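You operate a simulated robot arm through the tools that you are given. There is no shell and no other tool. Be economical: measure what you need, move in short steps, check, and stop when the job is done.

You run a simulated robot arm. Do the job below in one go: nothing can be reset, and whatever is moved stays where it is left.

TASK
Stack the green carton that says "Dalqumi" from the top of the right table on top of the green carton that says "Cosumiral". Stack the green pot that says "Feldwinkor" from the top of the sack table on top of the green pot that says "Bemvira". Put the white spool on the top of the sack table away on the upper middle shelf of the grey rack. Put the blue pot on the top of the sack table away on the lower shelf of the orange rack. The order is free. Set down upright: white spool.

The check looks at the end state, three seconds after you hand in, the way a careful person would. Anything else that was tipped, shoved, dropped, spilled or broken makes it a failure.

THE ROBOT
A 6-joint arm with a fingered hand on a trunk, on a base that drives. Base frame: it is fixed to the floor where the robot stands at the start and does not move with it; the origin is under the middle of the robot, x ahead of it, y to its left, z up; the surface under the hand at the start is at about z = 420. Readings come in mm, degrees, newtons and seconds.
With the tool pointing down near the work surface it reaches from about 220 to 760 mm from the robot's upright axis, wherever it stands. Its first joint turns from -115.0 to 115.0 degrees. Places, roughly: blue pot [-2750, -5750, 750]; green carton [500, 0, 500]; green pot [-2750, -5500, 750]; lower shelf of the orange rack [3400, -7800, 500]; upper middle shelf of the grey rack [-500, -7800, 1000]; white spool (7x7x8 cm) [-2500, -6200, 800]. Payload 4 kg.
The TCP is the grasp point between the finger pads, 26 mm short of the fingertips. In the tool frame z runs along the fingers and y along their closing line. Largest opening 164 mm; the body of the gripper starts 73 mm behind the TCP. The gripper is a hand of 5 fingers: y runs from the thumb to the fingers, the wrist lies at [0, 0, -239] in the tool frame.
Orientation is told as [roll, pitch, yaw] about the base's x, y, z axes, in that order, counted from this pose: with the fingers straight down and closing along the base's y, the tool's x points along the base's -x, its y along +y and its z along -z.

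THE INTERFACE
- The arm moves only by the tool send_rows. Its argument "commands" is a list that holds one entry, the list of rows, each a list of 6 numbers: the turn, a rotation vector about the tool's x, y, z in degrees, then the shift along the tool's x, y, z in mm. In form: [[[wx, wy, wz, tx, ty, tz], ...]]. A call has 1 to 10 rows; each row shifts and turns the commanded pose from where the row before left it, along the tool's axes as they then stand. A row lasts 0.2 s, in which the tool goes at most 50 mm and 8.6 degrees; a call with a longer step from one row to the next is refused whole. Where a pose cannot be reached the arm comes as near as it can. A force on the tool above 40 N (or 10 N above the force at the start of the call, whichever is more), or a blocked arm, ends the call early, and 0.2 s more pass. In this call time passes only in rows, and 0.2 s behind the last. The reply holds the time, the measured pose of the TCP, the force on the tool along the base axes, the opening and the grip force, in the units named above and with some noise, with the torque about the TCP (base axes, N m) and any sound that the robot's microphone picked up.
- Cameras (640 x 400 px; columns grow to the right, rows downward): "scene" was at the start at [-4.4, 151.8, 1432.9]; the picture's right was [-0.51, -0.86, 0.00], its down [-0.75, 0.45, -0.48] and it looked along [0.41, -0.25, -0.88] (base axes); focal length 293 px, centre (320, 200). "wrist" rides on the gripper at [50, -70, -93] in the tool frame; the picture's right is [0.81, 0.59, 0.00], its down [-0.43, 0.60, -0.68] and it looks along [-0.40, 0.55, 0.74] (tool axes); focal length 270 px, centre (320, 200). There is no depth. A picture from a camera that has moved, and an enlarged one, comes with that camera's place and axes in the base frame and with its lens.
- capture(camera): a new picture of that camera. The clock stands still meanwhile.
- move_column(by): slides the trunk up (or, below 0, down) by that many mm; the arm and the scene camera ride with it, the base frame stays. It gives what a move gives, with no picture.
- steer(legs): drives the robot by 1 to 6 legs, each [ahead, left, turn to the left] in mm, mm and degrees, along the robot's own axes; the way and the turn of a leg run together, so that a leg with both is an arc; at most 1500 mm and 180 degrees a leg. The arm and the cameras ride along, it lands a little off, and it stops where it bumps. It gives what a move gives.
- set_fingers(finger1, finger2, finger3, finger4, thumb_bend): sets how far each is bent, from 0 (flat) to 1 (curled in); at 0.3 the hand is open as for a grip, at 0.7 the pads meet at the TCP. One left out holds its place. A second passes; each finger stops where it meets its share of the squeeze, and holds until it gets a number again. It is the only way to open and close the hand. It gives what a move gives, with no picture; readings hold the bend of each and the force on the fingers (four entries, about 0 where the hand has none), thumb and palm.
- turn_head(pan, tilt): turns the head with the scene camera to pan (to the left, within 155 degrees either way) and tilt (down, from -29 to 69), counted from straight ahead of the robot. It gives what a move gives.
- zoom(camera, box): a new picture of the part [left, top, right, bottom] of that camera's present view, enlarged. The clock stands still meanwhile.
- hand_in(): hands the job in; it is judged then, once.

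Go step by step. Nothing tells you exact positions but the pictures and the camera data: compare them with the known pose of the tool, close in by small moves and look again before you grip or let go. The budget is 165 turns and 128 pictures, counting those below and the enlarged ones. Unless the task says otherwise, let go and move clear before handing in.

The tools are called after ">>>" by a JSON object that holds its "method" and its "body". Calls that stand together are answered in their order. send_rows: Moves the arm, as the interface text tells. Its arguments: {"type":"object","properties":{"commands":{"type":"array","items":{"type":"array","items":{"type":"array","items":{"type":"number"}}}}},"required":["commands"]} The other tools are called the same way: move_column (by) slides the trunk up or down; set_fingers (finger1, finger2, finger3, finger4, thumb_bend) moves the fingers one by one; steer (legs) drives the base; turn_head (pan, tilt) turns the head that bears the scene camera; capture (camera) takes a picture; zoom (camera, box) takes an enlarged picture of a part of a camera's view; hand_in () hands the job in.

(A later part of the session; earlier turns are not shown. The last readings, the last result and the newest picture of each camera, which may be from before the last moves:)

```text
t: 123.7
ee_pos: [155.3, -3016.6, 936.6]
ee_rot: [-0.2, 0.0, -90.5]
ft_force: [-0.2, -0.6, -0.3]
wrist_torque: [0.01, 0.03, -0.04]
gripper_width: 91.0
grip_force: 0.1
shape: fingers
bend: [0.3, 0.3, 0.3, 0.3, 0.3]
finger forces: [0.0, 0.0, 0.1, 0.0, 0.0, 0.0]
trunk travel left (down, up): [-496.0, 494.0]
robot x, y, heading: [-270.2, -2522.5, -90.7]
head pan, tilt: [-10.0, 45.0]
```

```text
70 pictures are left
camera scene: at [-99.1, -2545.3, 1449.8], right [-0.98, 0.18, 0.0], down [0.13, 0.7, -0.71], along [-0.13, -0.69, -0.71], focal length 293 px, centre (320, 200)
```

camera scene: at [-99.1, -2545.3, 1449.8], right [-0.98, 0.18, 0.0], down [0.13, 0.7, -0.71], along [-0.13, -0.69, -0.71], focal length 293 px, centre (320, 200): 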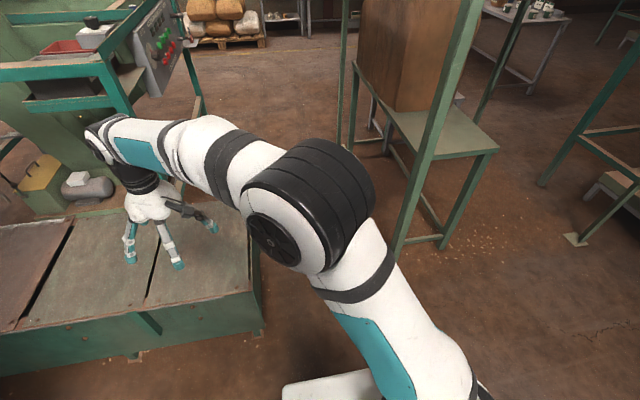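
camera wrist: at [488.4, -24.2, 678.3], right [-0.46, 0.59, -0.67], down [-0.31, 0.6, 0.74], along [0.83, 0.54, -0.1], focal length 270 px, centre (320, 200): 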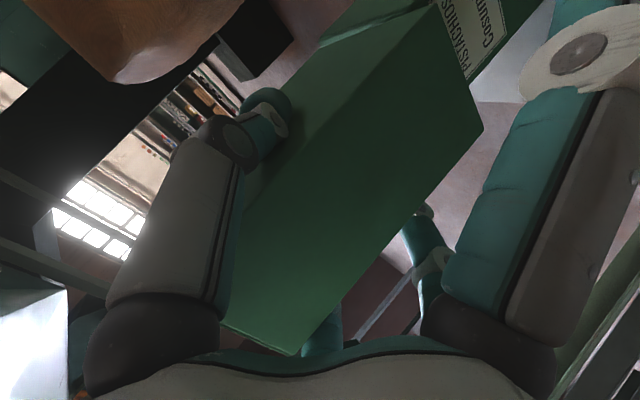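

The arm now clears the post. I drive through in two checked legs.

>>> {"method": "steer", "body": {"legs": [[0, 0, 0.7], [600, 0, 0]]}}

>>> {"method": "steer", "body": {"legs": [[600, 0, 0]]}}

>>> {"method": "turn_head", "body": {"pan": -45, "tilt": 20}}

>>> {"method": "capture", "body": {"camera": "scene"}}

```text
t: 127.4
ee_pos: [151.2, -3612.2, 935.4]
ee_rot: [-0.1, -0.1, -90.6]
ft_force: [0.0, -0.3, 0.1]
wrist_torque: [-0.01, -0.03, -0.01]
gripper_width: 91.1
grip_force: 0.0
shape: fingers
bend: [0.3, 0.3, 0.3, 0.3, 0.3]
finger forces: [0.1, 0.1, 0.0, 0.1, 0.1, 0.0]
trunk travel left (down, up): [-496.0, 494.0]
robot x, y, heading: [-272.7, -3117.7, -90.8]
head pan, tilt: [-10.0, 45.0]
```

```text
t: 130.8
ee_pos: [146.5, -4219.3, 935.9]
ee_rot: [-0.2, 0.0, -90.4]
ft_force: [-0.4, 0.4, 0.2]
wrist_torque: [-0.03, -0.03, -0.01]
gripper_width: 91.4
grip_force: 0.0
shape: fingers
bend: [0.3, 0.3, 0.3, 0.3, 0.3]
finger forces: [0.1, 0.0, 0.0, 0.0, 0.0, 0.1]
trunk travel left (down, up): [-496.0, 494.0]
robot x, y, heading: [-279.8, -3724.6, -90.5]
head pan, tilt: [-10.0, 45.0]
```

```text
t: 131.8
ee_pos: [145.3, -4217.3, 937.3]
ee_rot: [-0.1, 0.1, -90.4]
ft_force: [-0.7, 0.4, -0.2]
wrist_torque: [0.0, -0.03, -0.01]
gripper_width: 91.0
grip_force: 0.1
shape: fingers
bend: [0.3, 0.3, 0.3, 0.3, 0.3]
finger forces: [0.0, 0.0, 0.1, 0.0, 0.0, 0.0]
trunk travel left (down, up): [-496.0, 494.0]
robot x, y, heading: [-280.2, -3727.6, -90.6]
head pan, tilt: [-45.0, 20.0]
```

```text
69 pictures are left
camera scene: at [-159.8, -3732.6, 1488.5], right [-0.7, 0.71, 0.0], down [0.24, 0.24, -0.94], along [-0.67, -0.66, -0.34], focal length 293 px, centre (320, 200)
```

scene: 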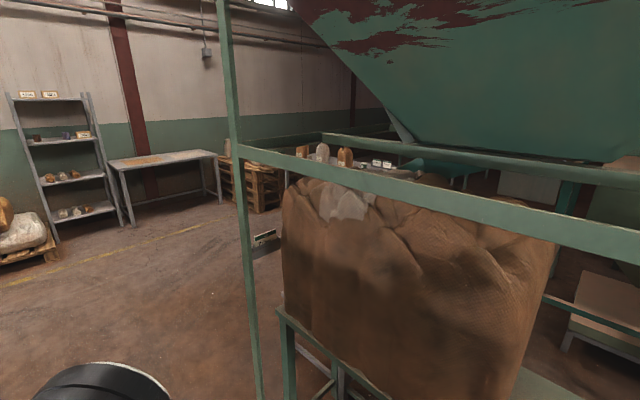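

Past the narrow part. I continue to y≈−5050 and turn toward the sack table.

>>> {"method": "steer", "body": {"legs": [[1320, 0, 0.5], [0, 0, -80]]}}

>>> {"method": "turn_head", "body": {"pan": 0, "tilt": 20}}

>>> {"method": "capture", "body": {"camera": "scene"}}

```text
t: 141.8
ee_pos: [-722.5, -5510.2, 937.5]
ee_rot: [-0.2, 0.1, -172.2]
ft_force: [0.4, 0.3, 0.8]
wrist_torque: [0.0, 0.03, 0.0]
gripper_width: 91.0
grip_force: 0.0
shape: fingers
bend: [0.3, 0.3, 0.3, 0.3, 0.3]
finger forces: [0.0, 0.0, 0.0, 0.0, 0.0, 0.0]
trunk travel left (down, up): [-496.0, 494.0]
robot x, y, heading: [-295.4, -5017.5, -172.2]
head pan, tilt: [-45.0, 20.0]
```

```text
t: 142.9
ee_pos: [-722.9, -5510.8, 936.3]
ee_rot: [-0.3, -0.1, -172.2]
ft_force: [0.4, 0.9, 0.1]
wrist_torque: [0.0, 0.01, 0.01]
gripper_width: 91.1
grip_force: 0.1
shape: fingers
bend: [0.3, 0.3, 0.3, 0.3, 0.3]
finger forces: [0.1, 0.0, 0.1, 0.1, 0.0, 0.0]
trunk travel left (down, up): [-496.0, 494.0]
robot x, y, heading: [-295.0, -5019.7, -172.2]
head pan, tilt: [0.0, 20.0]
```

```text
68 pictures are left
camera scene: at [-303.9, -5207.6, 1488.5], right [-0.13, 0.99, 0.0], down [0.34, 0.05, -0.94], along [-0.93, -0.12, -0.34], focal length 293 px, centre (320, 200)
```

scene: 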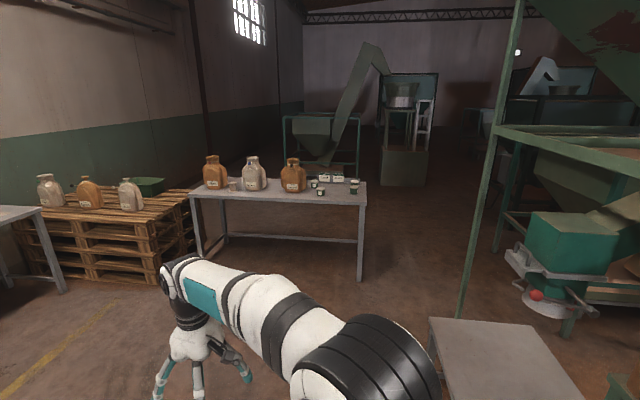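

I see the sack table with small sacks, pots at its right end, and something small between the sacks. Zoom.

>>> {"method": "zoom", "body": {"camera": "scene", "box": [190, 140, 380, 210]}}

```text
3.37 times, centred on (285, 175) of scene
camera zoom: at [-303.9, -5207.6, 1488.5], right [-0.13, 0.99, 0.0], down [0.34, 0.05, -0.94], along [-0.93, -0.12, -0.34], focal length 988 px, centre (438, 284)
```

zoom: 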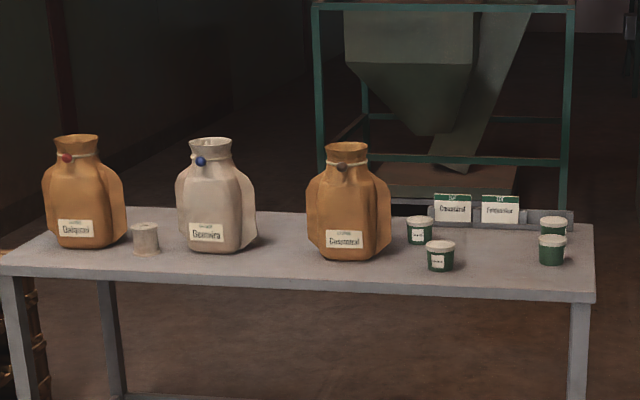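

Four pots with white lids, labels to be read, and the spool by the "Dalqumi" sack. I centre the arm and drive closer, passing left of the grey stool.

>>> {"method": "steer", "body": {"legs": [[0, 0, -7.8], [0, 480, 0], [1300, 0, 0]]}}

>>> {"method": "send_rows", "body": {"commands": [[[0, 0, 0, 0, -45, 0], [0, 0, 0, 0, -45, 0], [0, 0, 0, 0, -45, 0], [0, 0, 0, 0, -45, 0], [0, 0, 0, 0, -45, 0], [0, 0, 0, 0, -45, 0], [0, 0, 0, 0, -45, 0], [0, 0, 0, 0, -45, 0], [0, 0, 0, 0, -45, 0], [0, 0, 0, 0, -45, 0]]]}}

>>> {"method": "turn_head", "body": {"pan": 15, "tilt": 25}}

>>> {"method": "capture", "body": {"camera": "scene"}}

```text
t: 152.5
ee_pos: [-2087.1, -5934.0, 937.0]
ee_rot: [-0.1, -0.1, -179.6]
ft_force: [0.6, -0.6, -0.3]
wrist_torque: [0.0, -0.01, -0.05]
gripper_width: 90.8
grip_force: 0.0
shape: fingers
bend: [0.3, 0.3, 0.3, 0.3, 0.3]
finger forces: [0.0, 0.0, 0.0, 0.0, 0.0, 0.1]
trunk travel left (down, up): [-496.0, 494.0]
robot x, y, heading: [-1599.0, -5502.8, -179.6]
head pan, tilt: [0.0, 20.0]
```

```text
t: 154.7
ee_pos: [-2086.9, -5485.1, 936.1]
ee_rot: [-0.2, 0.0, -179.4]
ft_force: [0.4, -0.2, 0.5]
wrist_torque: [-0.02, 0.01, 0.01]
gripper_width: 91.1
grip_force: 0.0
shape: fingers
bend: [0.3, 0.3, 0.3, 0.3, 0.3]
finger forces: [0.0, 0.0, 0.0, 0.0, 0.0, 0.0]
trunk travel left (down, up): [-496.0, 494.0]
robot x, y, heading: [-1600.2, -5499.4, -179.7]
head pan, tilt: [0.0, 20.0]
```

```text
t: 155.5
ee_pos: [-2088.7, -5487.1, 937.2]
ee_rot: [-0.1, 0.0, -179.5]
ft_force: [-0.2, 0.1, -0.3]
wrist_torque: [0.0, -0.04, -0.02]
gripper_width: 91.1
grip_force: 0.0
shape: fingers
bend: [0.3, 0.3, 0.3, 0.3, 0.3]
finger forces: [0.1, 0.0, 0.0, 0.1, 0.0, 0.0]
trunk travel left (down, up): [-496.0, 494.0]
robot x, y, heading: [-1601.0, -5500.3, -179.4]
head pan, tilt: [15.0, 25.0]
```

```text
66 pictures are left
camera scene: at [-1628.0, -5711.6, 1480.5], right [-0.26, 0.96, 0.0], down [0.41, 0.11, -0.91], along [-0.87, -0.24, -0.42], focal length 293 px, centre (320, 200)
```

scene: 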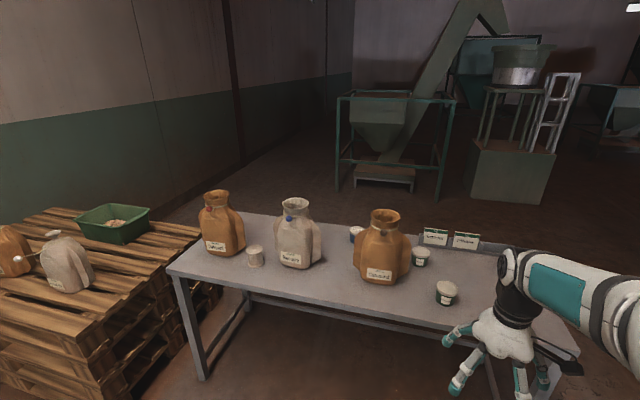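

>>> {"method": "zoom", "body": {"camera": "scene", "box": [330, 215, 490, 315]}}

```text
4.00 times, centred on (410, 265) of scene
camera zoom: at [-1628.0, -5711.6, 1480.5], right [-0.26, 0.96, 0.0], down [0.41, 0.11, -0.91], along [-0.87, -0.24, -0.42], focal length 1173 px, centre (-40, -60)
```

zoom: 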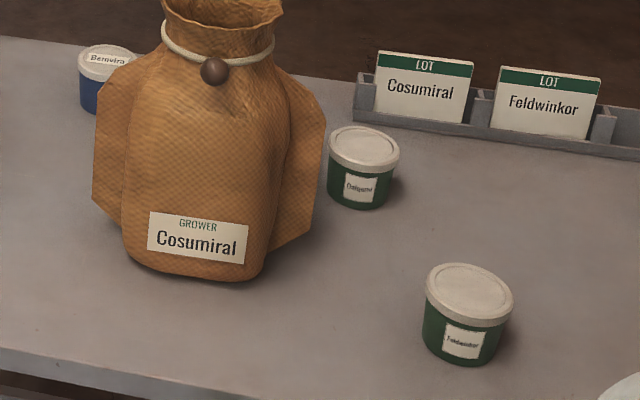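

Pots: Dalqumi and Feldwinkor here; a blue pot behind the Cosumiral sack; two more pots behind my hand. Table top is about z≈735, front edge x≈−2375. I raise the trunk and drive closer to see everything from above.

>>> {"method": "move_column", "body": {"by": 150}}

>>> {"method": "steer", "body": {"legs": [[430, 0, -0.6]]}}

>>> {"method": "turn_head", "body": {"pan": 0, "tilt": 45}}

>>> {"method": "capture", "body": {"camera": "scene"}}

```text
t: 157.2
ee_pos: [-2088.8, -5484.9, 1086.0]
ee_rot: [-0.3, 0.0, -179.6]
ft_force: [0.9, -0.1, 0.2]
wrist_torque: [0.02, 0.01, 0.0]
gripper_width: 91.0
grip_force: 0.0
shape: fingers
bend: [0.3, 0.3, 0.3, 0.3, 0.3]
finger forces: [0.1, 0.0, 0.0, 0.0, 0.0, 0.0]
trunk travel left (down, up): [-646.0, 344.0]
robot x, y, heading: [-1600.1, -5501.8, -179.5]
head pan, tilt: [15.0, 25.0]
```

```text
t: 159.9
ee_pos: [-2522.3, -5477.1, 1085.8]
ee_rot: [-0.2, 0.0, 179.4]
ft_force: [-1.0, -0.1, 0.4]
wrist_torque: [0.02, 0.01, -0.02]
gripper_width: 90.9
grip_force: 0.0
shape: fingers
bend: [0.3, 0.3, 0.3, 0.3, 0.3]
finger forces: [0.1, 0.1, 0.0, 0.0, 0.0, 0.0]
trunk travel left (down, up): [-646.0, 344.0]
robot x, y, heading: [-2034.1, -5502.3, 179.6]
head pan, tilt: [15.0, 25.0]
```

```text
t: 160.7
ee_pos: [-2522.2, -5476.3, 1086.5]
ee_rot: [-0.2, 0.0, 179.5]
ft_force: [0.3, 0.5, 1.0]
wrist_torque: [0.02, -0.02, 0.02]
gripper_width: 90.7
grip_force: 0.0
shape: fingers
bend: [0.3, 0.3, 0.3, 0.3, 0.3]
finger forces: [0.1, 0.0, 0.0, 0.0, 0.0, 0.0]
trunk travel left (down, up): [-646.0, 344.0]
robot x, y, heading: [-2034.1, -5500.3, 179.3]
head pan, tilt: [0.0, 45.0]
```

```text
64 pictures are left
camera scene: at [-2057.8, -5686.7, 1600.0], right [0.01, 1.0, 0.0], down [0.71, -0.01, -0.71], along [-0.71, 0.01, -0.71], focal length 293 px, centre (320, 200)
```

scene: 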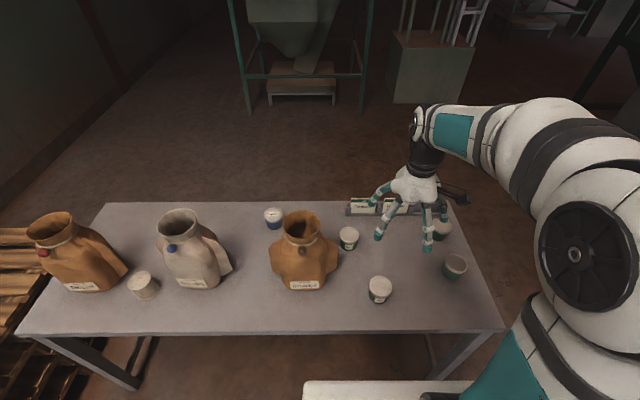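

>>> {"method": "zoom", "body": {"camera": "scene", "box": [330, 190, 490, 310]}}

```text
3.33 times, centred on (410, 250) of scene
camera zoom: at [-2057.8, -5686.7, 1600.0], right [0.01, 1.0, 0.0], down [0.71, -0.01, -0.71], along [-0.71, 0.01, -0.71], focal length 978 px, centre (20, 33)
```

zoom: 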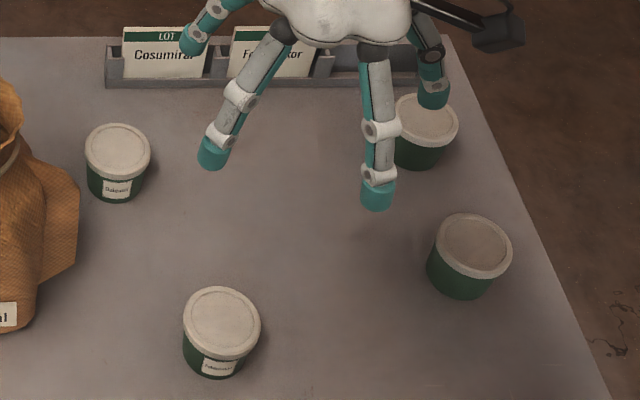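

The right pair's labels face away. I move the hand past the table's right end so the wrist camera can view their +y sides.

>>> {"method": "send_rows", "body": {"commands": [[[0, 0, 0, 4, -44, 14], [0, 0, 0, 4, -44, 14], [0, 0, 0, 4, -44, 14], [0, 0, 0, 4, -44, 14], [0, 0, 0, 4, -44, 14], [0, 0, 0, 4, -44, 14], [0, 0, 0, 4, -44, 14], [0, 0, 0, 4, -44, 14]]]}}

>>> {"method": "capture", "body": {"camera": "wrist"}}

```text
t: 162.5
ee_pos: [-2487.0, -5123.3, 974.7]
ee_rot: [-0.1, 0.1, 179.5]
ft_force: [0.9, -0.3, 1.3]
wrist_torque: [0.0, 0.01, 0.0]
gripper_width: 91.3
grip_force: 0.0
shape: fingers
bend: [0.3, 0.3, 0.3, 0.3, 0.3]
finger forces: [0.0, 0.0, 0.0, 0.0, 0.1, 0.0]
trunk travel left (down, up): [-646.0, 344.0]
robot x, y, heading: [-2035.6, -5499.0, 179.4]
head pan, tilt: [0.0, 45.0]
```

```text
62 pictures are left
camera wrist: at [-2434.9, -5053.4, 1068.0], right [0.8, -0.59, 0.0], down [-0.44, -0.59, 0.68], along [-0.4, -0.54, -0.74], focal length 270 px, centre (320, 200)
```

wrist: 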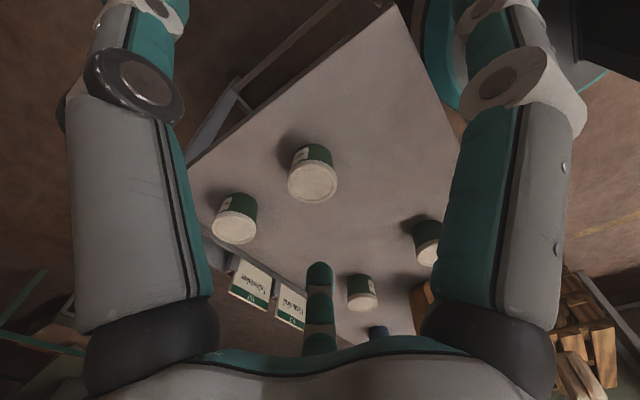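

>>> {"method": "zoom", "body": {"camera": "wrist", "box": [200, 135, 350, 250]}}

```text
3.48 times, centred on (275, 192) of wrist
camera zoom: at [-2434.9, -5053.4, 1068.0], right [0.8, -0.59, 0.0], down [-0.44, -0.59, 0.68], along [-0.4, -0.54, -0.74], focal length 940 px, centre (476, 226)
```

zoom: 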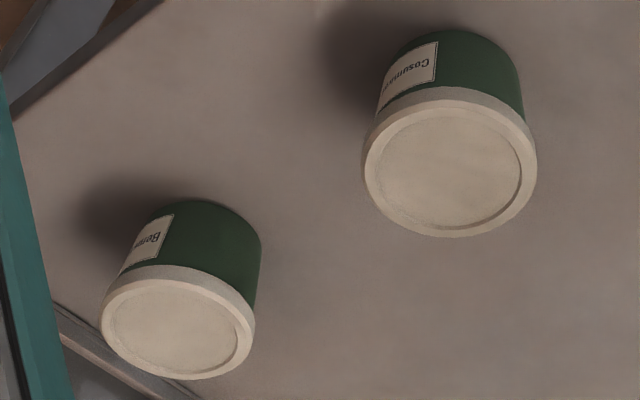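

Identified: pot Cosumiral at (−2585,−5236), pot Bemvira at (−2742,−5234), Feldwinkor at (−2513,−5492); lids at z≈775. I move above Feldwinkor.

>>> {"method": "send_rows", "body": {"commands": [[[0, 0, 0, -3.1, 46.2, 12], [0, 0, 0, -3.1, 46.2, 12], [0, 0, 0, -3.1, 46.2, 12], [0, 0, 0, -3.1, 46.2, 12], [0, 0, 0, -3.1, 46.2, 12], [0, 0, 0, -3.1, 46.2, 12], [0, 0, 0, -3.1, 46.2, 12], [0, 0, 0, -3.1, 46.2, 12]]]}}

>>> {"method": "capture", "body": {"camera": "wrist"}}

>>> {"method": "zoom", "body": {"camera": "scene", "box": [320, 200, 480, 320]}}

```text
t: 164.3
ee_pos: [-2518.1, -5497.5, 877.5]
ee_rot: [-0.2, 0.0, 179.3]
ft_force: [-0.4, 0.1, 0.3]
wrist_torque: [0.0, 0.01, -0.04]
gripper_width: 90.9
grip_force: 0.1
shape: fingers
bend: [0.3, 0.3, 0.3, 0.3, 0.3]
finger forces: [0.1, 0.1, 0.0, 0.1, 0.0, 0.1]
trunk travel left (down, up): [-646.0, 344.0]
robot x, y, heading: [-2035.9, -5499.1, 179.3]
head pan, tilt: [0.0, 45.0]
```

```text
60 pictures are left
camera wrist: at [-2465.2, -5428.8, 971.2], right [0.8, -0.6, 0.0], down [-0.44, -0.59, 0.68], along [-0.4, -0.54, -0.74], focal length 270 px, centre (320, 200)
```

wrist: 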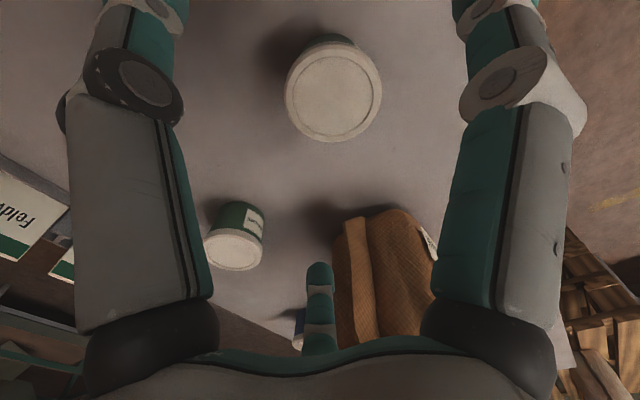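

```text
3.33 times, centred on (400, 260) of scene
camera zoom: at [-2058.2, -5687.4, 1599.8], right [0.01, 1.0, 0.0], down [0.71, -0.01, -0.71], along [-0.71, 0.01, -0.71], focal length 978 px, centre (53, 0)
```

zoom: 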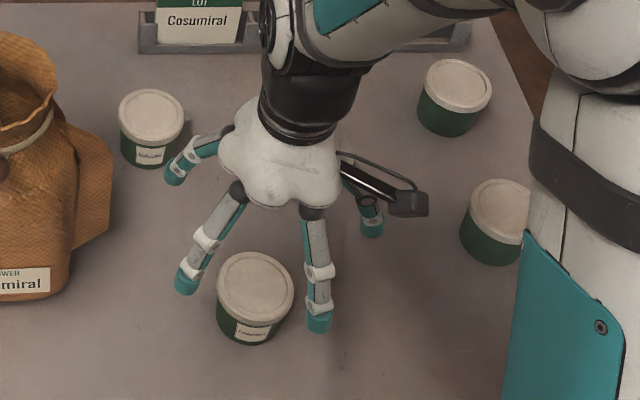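

Pot Feldwinkor is at (−2502,−5495). I centre and descend to z≈752.

>>> {"method": "send_rows", "body": {"commands": [[[0, 0, 0, 16, -2, 10], [0, 0, 0, 0, 0, 40], [0, 0, 0, 0, 0, 40], [0, 0, 0, 0, 0, 34]]]}}

>>> {"method": "capture", "body": {"camera": "wrist"}}

>>> {"method": "zoom", "body": {"camera": "scene", "box": [320, 200, 480, 320]}}

```text
t: 165.3
ee_pos: [-2498.7, -5490.0, 753.3]
ee_rot: [-0.2, -0.1, 179.6]
ft_force: [-0.5, -0.1, 0.3]
wrist_torque: [-0.01, -0.05, 0.0]
gripper_width: 90.8
grip_force: 0.1
shape: fingers
bend: [0.3, 0.3, 0.3, 0.3, 0.3]
finger forces: [0.0, 0.0, 0.0, 0.0, 0.1, 0.1]
trunk travel left (down, up): [-646.0, 344.0]
robot x, y, heading: [-2035.1, -5502.2, 179.3]
head pan, tilt: [0.0, 45.0]
```

```text
58 pictures are left
camera wrist: at [-2447.5, -5422.6, 847.6], right [0.8, -0.6, 0.0], down [-0.44, -0.59, 0.68], along [-0.4, -0.54, -0.74], focal length 270 px, centre (320, 200)
```

wrist: 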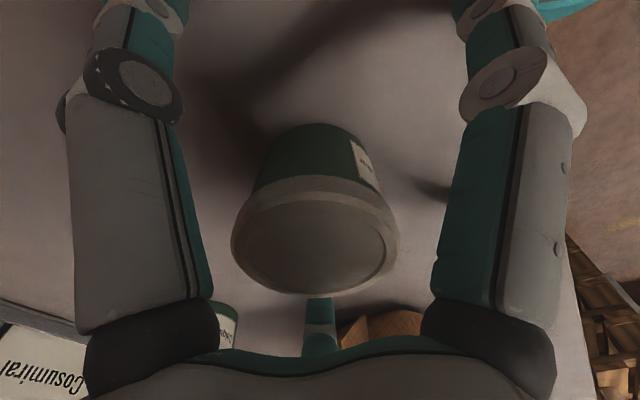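

```text
3.33 times, centred on (400, 260) of scene
camera zoom: at [-2058.3, -5686.6, 1600.0], right [0.01, 1.0, 0.0], down [0.71, -0.01, -0.71], along [-0.71, 0.01, -0.71], focal length 978 px, centre (53, 0)
```

zoom: 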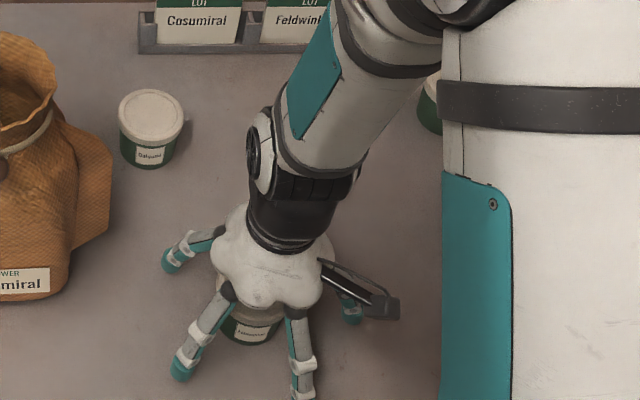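

Centred. Close all five fingers.

>>> {"method": "set_fingers", "body": {"finger1": 0.7, "finger2": 0.7, "finger3": 0.7, "finger4": 0.7, "thumb_bend": 0.7}}

>>> {"method": "send_rows", "body": {"commands": [[[0, 0, 0, 0, 0, -15], [0, 0, 0, 0, 0, -15]]]}}

>>> {"method": "capture", "body": {"camera": "wrist"}}

```text
t: 166.3
ee_pos: [-2498.6, -5490.9, 755.1]
ee_rot: [-0.1, -0.1, 179.6]
ft_force: [1.0, 2.8, 20.3]
wrist_torque: [-0.62, -0.09, 0.02]
gripper_width: 24.8
grip_force: 35.9
shape: fingers
bend: [0.57, 0.54, 0.55, 0.58, 0.61]
finger forces: [6.7, 19.7, 21.6, 7.0, 16.4, 0.0]
trunk travel left (down, up): [-646.0, 344.0]
robot x, y, heading: [-2035.8, -5501.3, 179.4]
head pan, tilt: [0.0, 45.0]
```

```text
t: 166.9
ee_pos: [-2498.9, -5491.0, 783.2]
ee_rot: [-0.2, 0.0, 179.4]
ft_force: [-0.5, -0.2, -1.2]
wrist_torque: [-0.01, -0.01, -0.01]
gripper_width: 24.6
grip_force: 23.2
shape: fingers
bend: [0.58, 0.54, 0.55, 0.58, 0.61]
finger forces: [6.1, 8.6, 9.2, 7.3, 15.2, 0.0]
trunk travel left (down, up): [-646.0, 344.0]
robot x, y, heading: [-2034.0, -5500.3, 179.3]
head pan, tilt: [0.0, 45.0]
```

```text
56 pictures are left
camera wrist: at [-2446.9, -5421.7, 877.2], right [0.8, -0.59, 0.0], down [-0.44, -0.59, 0.68], along [-0.4, -0.54, -0.74], focal length 270 px, centre (320, 200)
```

wrist: 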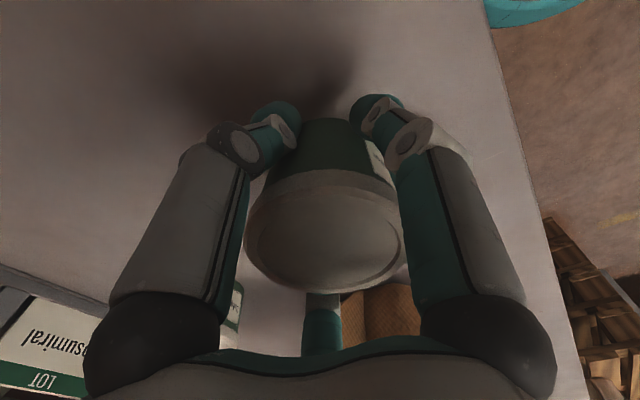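

Held. I raise, step right 256 mm, and extend over Bemvira.

>>> {"method": "move_column", "body": {"by": 110}}

>>> {"method": "steer", "body": {"legs": [[0, -256, 0.6]]}}

>>> {"method": "send_rows", "body": {"commands": [[[0, 0, 0, -40, 0, 0], [0, 0, 0, -40, 0, 0], [0, 0, 0, -40, 0, 0], [0, 0, 0, -40, 0, 0], [0, 0, 0, -40, 0, 0]]]}}

>>> {"method": "capture", "body": {"camera": "wrist"}}

>>> {"method": "capture", "body": {"camera": "scene"}}

```text
t: 168.3
ee_pos: [-2498.9, -5489.8, 893.1]
ee_rot: [-0.3, 0.1, 179.4]
ft_force: [-0.2, -0.1, -1.4]
wrist_torque: [0.0, -0.02, -0.01]
gripper_width: 24.9
grip_force: 23.0
shape: fingers
bend: [0.58, 0.54, 0.55, 0.58, 0.61]
finger forces: [6.1, 8.6, 9.2, 7.3, 15.1, 0.1]
trunk travel left (down, up): [-756.0, 234.0]
robot x, y, heading: [-2032.2, -5499.1, 179.6]
head pan, tilt: [0.0, 45.0]
```

```text
t: 170.2
ee_pos: [-2497.2, -5238.5, 893.9]
ee_rot: [-0.1, 0.0, -180.0]
ft_force: [-0.3, -0.1, -1.6]
wrist_torque: [-0.03, -0.06, 0.01]
gripper_width: 24.6
grip_force: 23.3
shape: fingers
bend: [0.58, 0.54, 0.55, 0.58, 0.61]
finger forces: [6.1, 8.6, 9.2, 7.2, 15.3, 0.0]
trunk travel left (down, up): [-756.0, 234.0]
robot x, y, heading: [-2031.0, -5238.3, -180.2]
head pan, tilt: [0.0, 45.0]
```

```text
t: 171.4
ee_pos: [-2702.0, -5239.3, 896.6]
ee_rot: [-0.2, 0.1, -179.8]
ft_force: [-0.2, 0.2, -0.4]
wrist_torque: [-0.02, -0.01, -0.02]
gripper_width: 24.2
grip_force: 22.6
shape: fingers
bend: [0.58, 0.54, 0.55, 0.58, 0.61]
finger forces: [6.1, 8.7, 9.2, 7.0, 15.1, 0.0]
trunk travel left (down, up): [-756.0, 234.0]
robot x, y, heading: [-2031.6, -5244.4, -180.0]
head pan, tilt: [0.0, 45.0]
```

```text
55 pictures are left
camera wrist: at [-2650.4, -5169.6, 990.0], right [0.81, -0.59, 0.0], down [-0.43, -0.6, 0.67], along [-0.4, -0.55, -0.74], focal length 270 px, centre (320, 200)
```

wrist: 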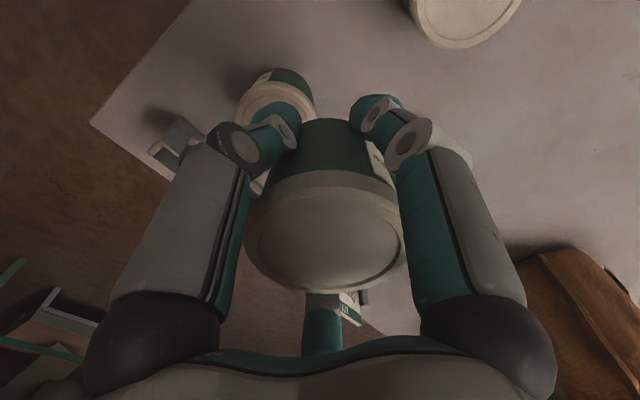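

```text
54 pictures are left
camera scene: at [-2055.9, -5429.3, 1709.9], right [0.0, 1.0, 0.0], down [0.71, 0.0, -0.71], along [-0.71, 0.0, -0.71], focal length 293 px, centre (320, 200)
```

scene: 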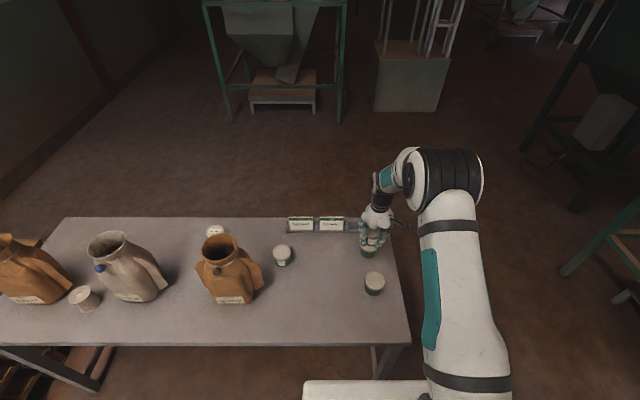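

>>> {"method": "zoom", "body": {"camera": "wrist", "box": [210, 50, 350, 150]}}

>>> {"method": "zoom", "body": {"camera": "scene", "box": [335, 195, 415, 305]}}

```text
4.00 times, centred on (280, 100) of wrist
camera zoom: at [-2650.4, -5169.6, 990.0], right [0.81, -0.59, 0.0], down [-0.43, -0.6, 0.67], along [-0.4, -0.55, -0.74], focal length 1081 px, centre (480, 600)
```

zoom: 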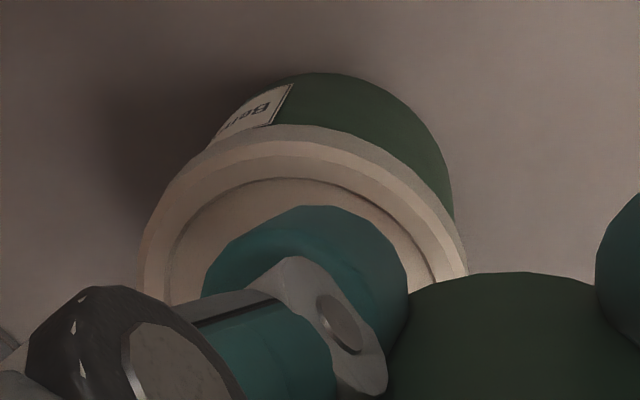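

```text
3.64 times, centred on (375, 250) of scene
camera zoom: at [-2055.9, -5429.3, 1709.9], right [0.0, 1.0, 0.0], down [0.71, 0.0, -0.71], along [-0.71, 0.0, -0.71], focal length 1066 px, centre (120, 18)
```

zoom: 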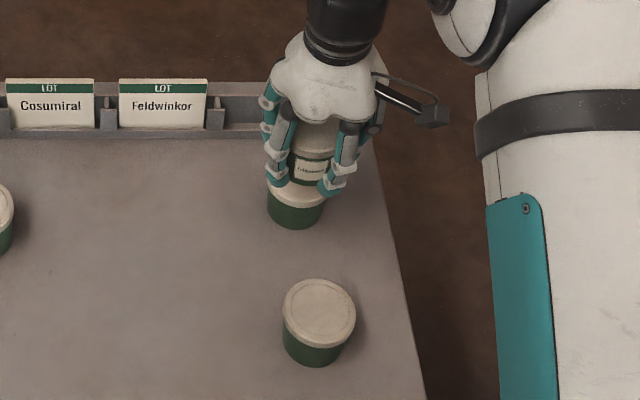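

Bemvira is at (−2742,−5236). I move over it and lower partway.

>>> {"method": "send_rows", "body": {"commands": [[[0, 0, 0, -21, -2, 0], [0, 0, 0, -21, -1, 0], [0, 0, 0, 0, 0, 30], [0, 0, 0, 0, 0, 25]]]}}

>>> {"method": "zoom", "body": {"camera": "scene", "box": [335, 195, 415, 305]}}

>>> {"method": "capture", "body": {"camera": "wrist"}}

```text
t: 172.4
ee_pos: [-2741.4, -5236.2, 840.0]
ee_rot: [-0.1, 0.0, -179.9]
ft_force: [0.2, 0.4, 0.0]
wrist_torque: [-0.01, 0.0, 0.0]
gripper_width: 24.6
grip_force: 23.1
shape: fingers
bend: [0.58, 0.54, 0.55, 0.58, 0.61]
finger forces: [6.2, 8.6, 9.2, 7.1, 15.0, 0.1]
trunk travel left (down, up): [-756.0, 234.0]
robot x, y, heading: [-2033.7, -5244.5, -179.9]
head pan, tilt: [0.0, 45.0]
```

```text
3.64 times, centred on (375, 250) of scene
camera zoom: at [-2055.3, -5429.3, 1709.9], right [0.0, 1.0, 0.0], down [0.71, 0.0, -0.71], along [-0.71, 0.0, -0.71], focal length 1066 px, centre (120, 18)
```

zoom: 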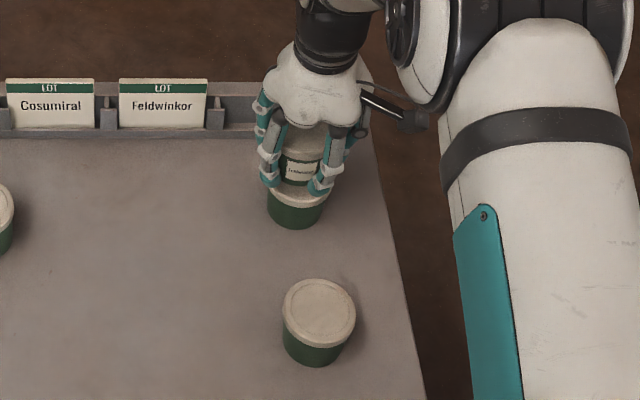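

```text
50 pictures are left
camera wrist: at [-2690.7, -5167.1, 933.9], right [0.81, -0.59, 0.0], down [-0.43, -0.6, 0.68], along [-0.4, -0.55, -0.74], focal length 270 px, centre (320, 200)
```

wrist: 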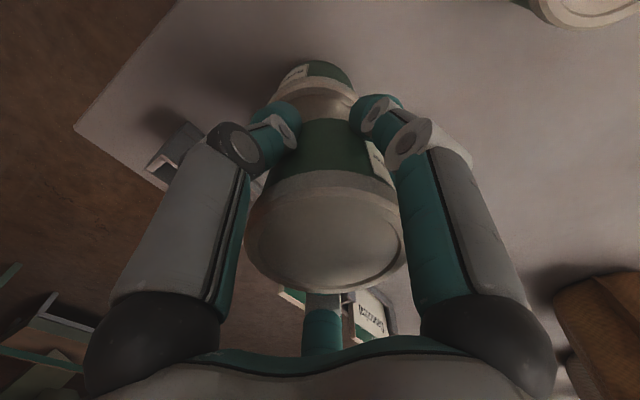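

Aligned within ~3 mm. I lower gently to contact.

>>> {"method": "send_rows", "body": {"commands": [[[0, 0, 0, -1, 1, 8], [0, 0, 0, 0, 0, 5], [0, 0, 0, 0, 0, 3], [0, 0, 0, 0, 0, 3]]]}}

>>> {"method": "zoom", "body": {"camera": "scene", "box": [345, 205, 405, 265]}}

```text
t: 173.4
ee_pos: [-2740.8, -5236.2, 820.1]
ee_rot: [-0.2, -0.1, -179.9]
ft_force: [-0.3, 0.1, -0.9]
wrist_torque: [0.01, 0.05, -0.01]
gripper_width: 24.5
grip_force: 23.2
shape: fingers
bend: [0.58, 0.54, 0.55, 0.58, 0.61]
finger forces: [6.3, 8.7, 9.2, 7.2, 15.0, 0.0]
trunk travel left (down, up): [-756.0, 234.0]
robot x, y, heading: [-2035.5, -5244.8, -180.0]
head pan, tilt: [0.0, 45.0]
```

```text
6.67 times, centred on (375, 235) of scene
camera zoom: at [-2054.8, -5429.2, 1709.9], right [0.0, 1.0, 0.0], down [0.71, 0.0, -0.71], along [-0.71, 0.0, -0.71], focal length 1955 px, centre (-47, -33)
```

zoom: 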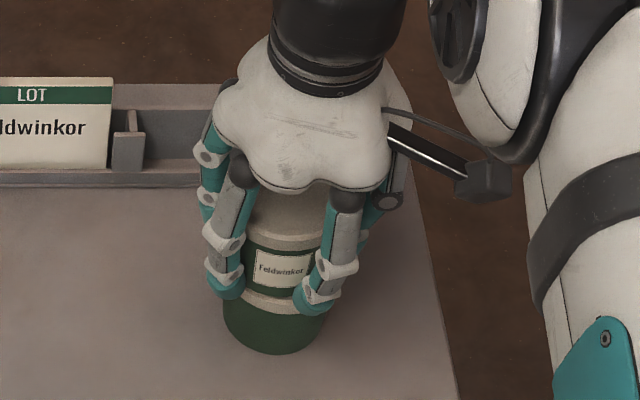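

>>> {"method": "send_rows", "body": {"commands": [[[0, 0, 0, 0, 0, 2.5], [0, 0, 0, 0, 0, 2.5], [0, 0, 0, 0, 0, 2], [0, 0, 0, 0, 0, 2]]]}}

```text
t: 174.4
ee_pos: [-2742.3, -5235.6, 815.8]
ee_rot: [-0.2, -0.5, -179.9]
ft_force: [0.5, 1.2, 33.0]
wrist_torque: [0.07, 0.51, 0.0]
gripper_width: 24.2
grip_force: 33.5
shape: fingers
bend: [0.58, 0.54, 0.55, 0.58, 0.61]
finger forces: [7.5, 8.9, 8.9, 27.3, 15.3, 0.0]
trunk travel left (down, up): [-756.0, 234.0]
robot x, y, heading: [-2034.1, -5245.3, -179.6]
head pan, tilt: [0.0, 45.0]
```

Force 33 N with finger 4 loaded: probably fingertip 4 touches the lower lid. I back up 4 mm and look.

>>> {"method": "send_rows", "body": {"commands": [[[0, 0, 0, 0, 0, -4]]]}}

>>> {"method": "zoom", "body": {"camera": "wrist", "box": [220, 50, 420, 175]}}

>>> {"method": "zoom", "body": {"camera": "scene", "box": [345, 205, 405, 265]}}

```text
t: 174.8
ee_pos: [-2741.0, -5236.1, 817.1]
ee_rot: [-0.2, -0.2, -179.9]
ft_force: [-6.0, -0.3, 21.9]
wrist_torque: [-0.01, 0.69, 0.04]
gripper_width: 24.1
grip_force: 30.2
shape: fingers
bend: [0.58, 0.54, 0.55, 0.57, 0.62]
finger forces: [6.0, 8.2, 9.7, 20.9, 15.0, 0.0]
trunk travel left (down, up): [-756.0, 234.0]
robot x, y, heading: [-2033.3, -5243.0, -179.7]
head pan, tilt: [0.0, 45.0]
```

```text
3.20 times, centred on (320, 112) of wrist
camera zoom: at [-2689.7, -5166.3, 909.6], right [0.81, -0.59, -0.01], down [-0.43, -0.6, 0.68], along [-0.4, -0.55, -0.74], focal length 865 px, centre (320, 480)
```

zoom: 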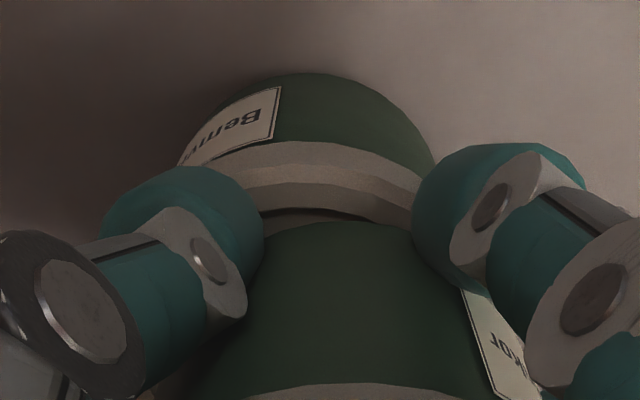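

```text
6.67 times, centred on (375, 235) of scene
camera zoom: at [-2052.6, -5429.3, 1709.8], right [0.0, 1.0, 0.0], down [0.71, 0.0, -0.71], along [-0.71, 0.0, -0.71], focal length 1955 px, centre (-47, -33)
```

zoom: 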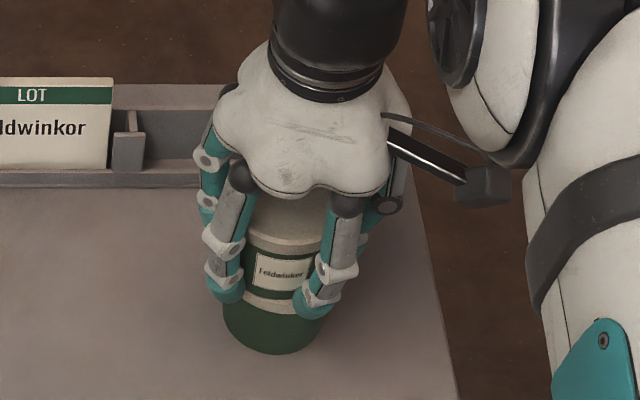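

It looks seated and concentric; fingertips just rest on the lower lid's rim. I relieve another 2 mm, then open all fingers gently.

>>> {"method": "send_rows", "body": {"commands": [[[0, 0, 0, 0, 0, -2]]]}}

>>> {"method": "set_fingers", "body": {"finger1": 0.5, "finger2": 0.48, "finger3": 0.48, "finger4": 0.5, "thumb_bend": 0.52}}

>>> {"method": "set_fingers", "body": {"finger1": 0.3, "finger2": 0.3, "finger3": 0.3, "finger4": 0.3, "thumb_bend": 0.3}}

>>> {"method": "zoom", "body": {"camera": "scene", "box": [345, 205, 405, 265]}}

```text
t: 175.2
ee_pos: [-2740.0, -5236.5, 817.2]
ee_rot: [-0.3, 0.2, -179.9]
ft_force: [-3.9, -0.4, 11.8]
wrist_torque: [-0.05, 0.49, -0.01]
gripper_width: 24.3
grip_force: 27.5
shape: fingers
bend: [0.58, 0.54, 0.55, 0.58, 0.62]
finger forces: [6.1, 8.2, 9.6, 16.0, 14.7, 0.0]
trunk travel left (down, up): [-756.0, 234.0]
robot x, y, heading: [-2034.1, -5242.7, -179.9]
head pan, tilt: [0.0, 45.0]
```

```text
t: 176.2
ee_pos: [-2739.9, -5236.3, 816.4]
ee_rot: [-0.1, 0.0, -180.0]
ft_force: [0.1, -0.7, -0.6]
wrist_torque: [0.0, -0.02, -0.01]
gripper_width: 39.9
grip_force: 0.0
shape: fingers
bend: [0.5, 0.48, 0.48, 0.5, 0.52]
finger forces: [0.0, 0.3, 0.0, 0.1, 0.0, 0.1]
trunk travel left (down, up): [-756.0, 234.0]
robot x, y, heading: [-2032.3, -5242.7, -179.9]
head pan, tilt: [0.0, 45.0]
```

```text
t: 177.2
ee_pos: [-2740.7, -5235.5, 817.2]
ee_rot: [-0.1, 0.0, -179.9]
ft_force: [0.0, -0.1, 1.8]
wrist_torque: [0.01, -0.02, 0.0]
gripper_width: 90.5
grip_force: 0.0
shape: fingers
bend: [0.3, 0.3, 0.3, 0.3, 0.3]
finger forces: [0.0, 0.1, 0.0, 0.0, 0.1, 0.0]
trunk travel left (down, up): [-756.0, 234.0]
robot x, y, heading: [-2031.5, -5242.7, -179.9]
head pan, tilt: [0.0, 45.0]
```

```text
6.67 times, centred on (375, 235) of scene
camera zoom: at [-2054.7, -5429.2, 1709.9], right [0.0, 1.0, 0.0], down [0.71, 0.0, -0.71], along [-0.71, 0.0, -0.71], focal length 1955 px, centre (-47, -33)
```

zoom: 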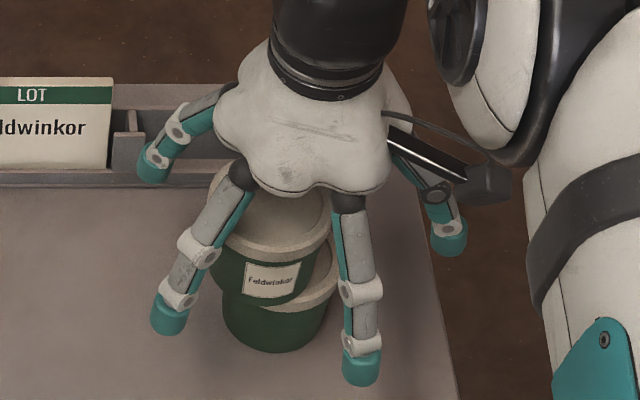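

The upper pot shifted on release. I raise the hand clear and look.

>>> {"method": "send_rows", "body": {"commands": [[[0, 0, 0, 0, 0, -25], [0, 0, 0, 0, 0, -40], [0, 0, 0, 0, 0, -40]]]}}

>>> {"method": "zoom", "body": {"camera": "scene", "box": [345, 205, 405, 265]}}

>>> {"method": "capture", "body": {"camera": "wrist"}}

```text
t: 178.0
ee_pos: [-2738.3, -5236.7, 922.3]
ee_rot: [-0.2, 0.1, -179.9]
ft_force: [-0.3, 0.6, 0.7]
wrist_torque: [-0.01, -0.01, 0.02]
gripper_width: 90.7
grip_force: 0.2
shape: fingers
bend: [0.3, 0.3, 0.3, 0.3, 0.3]
finger forces: [0.0, 0.1, 0.0, 0.1, 0.0, 0.0]
trunk travel left (down, up): [-756.0, 234.0]
robot x, y, heading: [-2032.8, -5243.9, -180.0]
head pan, tilt: [0.0, 45.0]
```

```text
6.67 times, centred on (375, 235) of scene
camera zoom: at [-2053.8, -5429.2, 1709.8], right [0.0, 1.0, 0.0], down [0.71, 0.0, -0.71], along [-0.71, 0.0, -0.71], focal length 1955 px, centre (-47, -33)
```

zoom: 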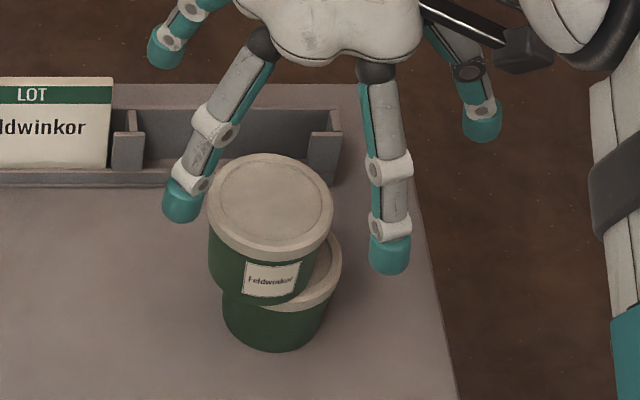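

```text
44 pictures are left
camera wrist: at [-2687.8, -5167.7, 1015.4], right [0.81, -0.59, 0.0], down [-0.43, -0.6, 0.68], along [-0.4, -0.55, -0.74], focal length 270 px, centre (320, 200)
```

wrist: 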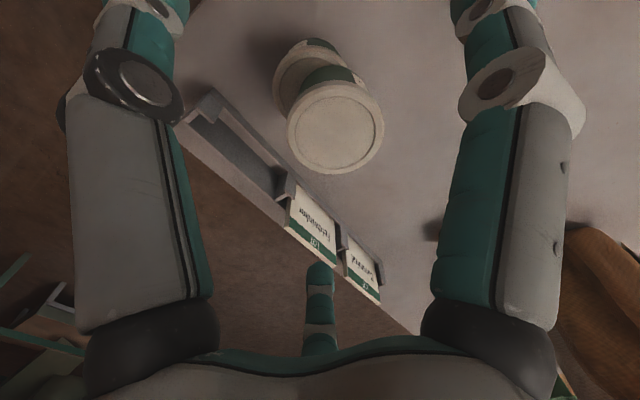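

The upper pot sits stably but ~14 mm off to −y. I'll use the open hand as a cage centred over Bemvira and close it just short of gripping to push the pot back to centre.

>>> {"method": "send_rows", "body": {"commands": [[[0, 0, 0, -4, 0, 30], [0, 0, 0, 0, 0, 35], [0, 0, 0, 0, 0, 33]]]}}

>>> {"method": "set_fingers", "body": {"finger1": 0.45, "finger2": 0.44, "finger3": 0.45, "finger4": 0.45, "thumb_bend": 0.5}}

>>> {"method": "set_fingers", "body": {"finger1": 0.55, "finger2": 0.52, "finger3": 0.53, "finger4": 0.55, "thumb_bend": 0.58}}

>>> {"method": "zoom", "body": {"camera": "scene", "box": [345, 205, 405, 265]}}

```text
t: 178.8
ee_pos: [-2744.8, -5238.2, 822.5]
ee_rot: [-0.2, 0.0, -179.9]
ft_force: [0.0, 0.1, 0.2]
wrist_torque: [-0.02, -0.01, -0.03]
gripper_width: 90.4
grip_force: 0.1
shape: fingers
bend: [0.3, 0.3, 0.3, 0.3, 0.3]
finger forces: [0.1, 0.0, 0.0, 0.1, 0.1, 0.0]
trunk travel left (down, up): [-756.0, 234.0]
robot x, y, heading: [-2037.0, -5243.1, -180.0]
head pan, tilt: [0.0, 45.0]
```

```text
t: 179.8
ee_pos: [-2743.7, -5238.6, 822.6]
ee_rot: [-0.2, 0.0, -179.8]
ft_force: [-0.3, -0.9, -0.1]
wrist_torque: [0.0, 0.0, 0.02]
gripper_width: 49.5
grip_force: 0.1
shape: fingers
bend: [0.45, 0.44, 0.45, 0.45, 0.5]
finger forces: [0.1, 0.0, 0.1, 0.1, 0.0, 0.1]
trunk travel left (down, up): [-756.0, 234.0]
robot x, y, heading: [-2030.6, -5239.7, -180.0]
head pan, tilt: [0.0, 45.0]
```

```text
t: 180.8
ee_pos: [-2742.9, -5238.6, 823.7]
ee_rot: [-0.2, 0.0, -179.9]
ft_force: [-0.2, 1.1, -0.7]
wrist_torque: [-0.01, 0.0, -0.04]
gripper_width: 28.2
grip_force: 0.3
shape: fingers
bend: [0.55, 0.52, 0.53, 0.55, 0.57]
finger forces: [0.0, 0.1, 0.1, 0.0, 0.1, 0.0]
trunk travel left (down, up): [-756.0, 234.0]
robot x, y, heading: [-2030.3, -5244.8, -179.8]
head pan, tilt: [0.0, 45.0]
```

```text
6.67 times, centred on (375, 235) of scene
camera zoom: at [-2054.7, -5429.2, 1709.9], right [0.0, 1.0, 0.0], down [0.71, 0.0, -0.71], along [-0.71, 0.0, -0.71], focal length 1955 px, centre (-47, -33)
```

zoom: 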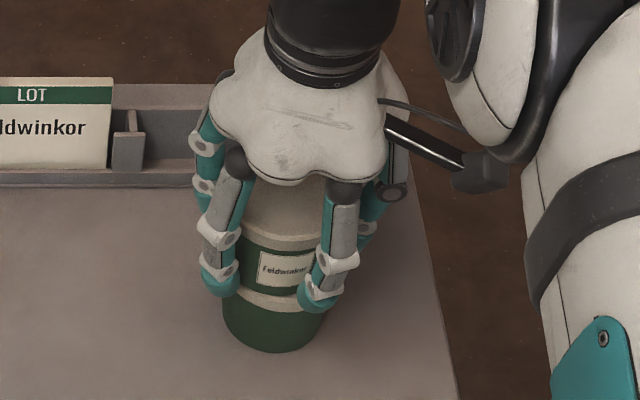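

Centred now, with near-zero finger forces. Open and raise.

>>> {"method": "set_fingers", "body": {"finger1": 0.3, "finger2": 0.3, "finger3": 0.3, "finger4": 0.3, "thumb_bend": 0.3}}

>>> {"method": "send_rows", "body": {"commands": [[[0, 0, 0, 0, 0, -25], [0, 0, 0, 0, 0, -40], [0, 0, 0, 0, 0, -40]]]}}

>>> {"method": "zoom", "body": {"camera": "scene", "box": [345, 205, 405, 265]}}

```text
t: 181.8
ee_pos: [-2743.9, -5238.5, 823.4]
ee_rot: [-0.1, 0.0, -179.9]
ft_force: [0.8, -0.4, 0.3]
wrist_torque: [0.01, -0.01, -0.01]
gripper_width: 90.3
grip_force: 0.1
shape: fingers
bend: [0.3, 0.3, 0.3, 0.3, 0.3]
finger forces: [0.1, 0.0, 0.0, 0.1, 0.0, 0.0]
trunk travel left (down, up): [-756.0, 234.0]
robot x, y, heading: [-2033.4, -5241.0, -180.1]
head pan, tilt: [0.0, 45.0]
```

```text
t: 182.6
ee_pos: [-2742.1, -5237.6, 930.3]
ee_rot: [-0.1, 0.0, -179.9]
ft_force: [0.0, -0.1, -0.4]
wrist_torque: [0.0, 0.01, 0.02]
gripper_width: 90.5
grip_force: 0.2
shape: fingers
bend: [0.3, 0.3, 0.3, 0.3, 0.3]
finger forces: [0.0, 0.0, 0.0, 0.1, 0.1, 0.0]
trunk travel left (down, up): [-756.0, 234.0]
robot x, y, heading: [-2035.5, -5243.1, -179.9]
head pan, tilt: [0.0, 45.0]
```

```text
6.67 times, centred on (375, 235) of scene
camera zoom: at [-2053.7, -5429.3, 1709.8], right [0.0, 1.0, 0.0], down [0.71, 0.0, -0.71], along [-0.71, 0.0, -0.71], focal length 1955 px, centre (-47, -33)
```

zoom: 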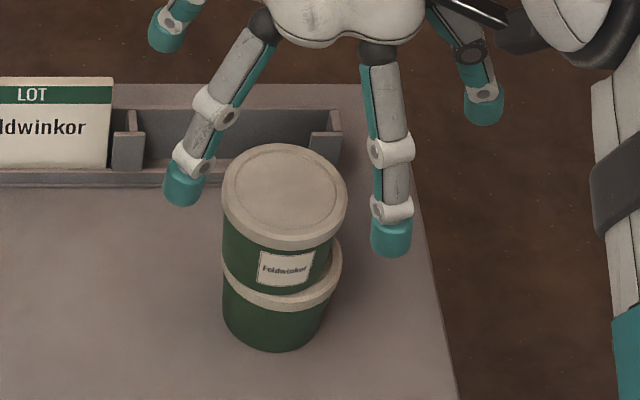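

The Feldwinkor pot now sits well on Bemvira. Next the spool: I retract and raise above the sacks, then move left along the table to about y=−6450.

>>> {"method": "send_rows", "body": {"commands": [[[0, 0, 0, 42, 0, 0], [0, 0, 0, 42, 0, 0], [0, 0, 0, 42, 0, 0], [0, 0, 0, 42, 0, 0], [0, 0, 0, 42, 0, 0], [0, 0, 0, 42, 0, 0]]]}}

>>> {"method": "move_column", "body": {"by": 150}}

>>> {"method": "steer", "body": {"legs": [[-50, 0, 0], [0, 1200, 0]]}}

>>> {"method": "turn_head", "body": {"pan": -20, "tilt": 50}}

>>> {"method": "capture", "body": {"camera": "scene"}}

```text
t: 184.0
ee_pos: [-2492.3, -5236.5, 933.3]
ee_rot: [-0.1, -0.1, -179.9]
ft_force: [0.6, 1.0, -0.1]
wrist_torque: [0.0, -0.02, 0.04]
gripper_width: 90.5
grip_force: 0.1
shape: fingers
bend: [0.3, 0.3, 0.3, 0.3, 0.3]
finger forces: [0.0, 0.1, 0.0, 0.0, 0.1, 0.0]
trunk travel left (down, up): [-756.0, 234.0]
robot x, y, heading: [-2032.5, -5246.0, -179.9]
head pan, tilt: [0.0, 45.0]
```

```text
t: 185.7
ee_pos: [-2493.9, -5237.0, 1081.8]
ee_rot: [-0.2, 0.1, -179.9]
ft_force: [0.0, 0.4, -0.4]
wrist_torque: [0.03, 0.02, 0.02]
gripper_width: 90.8
grip_force: 0.0
shape: fingers
bend: [0.3, 0.3, 0.3, 0.3, 0.3]
finger forces: [0.1, 0.0, 0.1, 0.0, 0.1, 0.0]
trunk travel left (down, up): [-906.0, 84.0]
robot x, y, heading: [-2032.1, -5242.3, -179.8]
head pan, tilt: [0.0, 45.0]
```

```text
t: 192.4
ee_pos: [-2447.1, -6458.1, 1081.5]
ee_rot: [-0.2, -0.1, 179.7]
ft_force: [-0.1, -0.3, 0.1]
wrist_torque: [-0.03, 0.0, 0.0]
gripper_width: 90.6
grip_force: 0.0
shape: fingers
bend: [0.3, 0.3, 0.3, 0.3, 0.3]
finger forces: [0.1, 0.0, 0.0, 0.0, 0.1, 0.0]
trunk travel left (down, up): [-906.0, 84.0]
robot x, y, heading: [-1986.5, -6468.0, 179.6]
head pan, tilt: [0.0, 45.0]
```

```text
t: 193.3
ee_pos: [-2447.7, -6456.8, 1083.4]
ee_rot: [-0.1, 0.0, 179.7]
ft_force: [0.8, 0.3, -0.2]
wrist_torque: [-0.01, -0.02, 0.0]
gripper_width: 90.8
grip_force: 0.0
shape: fingers
bend: [0.3, 0.3, 0.3, 0.3, 0.3]
finger forces: [0.0, 0.0, 0.1, 0.0, 0.0, 0.0]
trunk travel left (down, up): [-906.0, 84.0]
robot x, y, heading: [-1984.7, -6469.5, 179.7]
head pan, tilt: [-20.0, 50.0]
```

```text
41 pictures are left
camera scene: at [-2000.4, -6626.4, 1853.0], right [0.35, 0.94, 0.0], down [0.72, -0.27, -0.64], along [-0.6, 0.22, -0.77], focal length 293 px, centre (320, 200)
```

scene: 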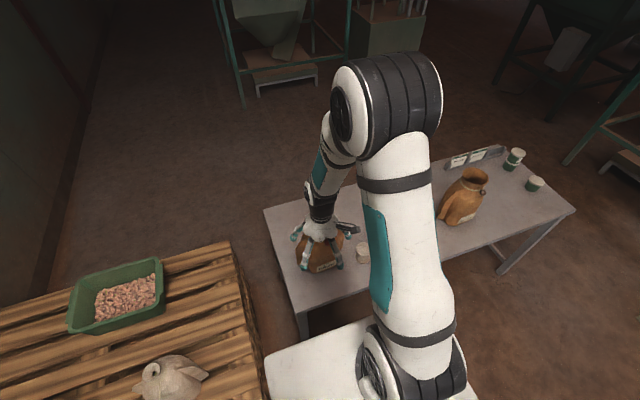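

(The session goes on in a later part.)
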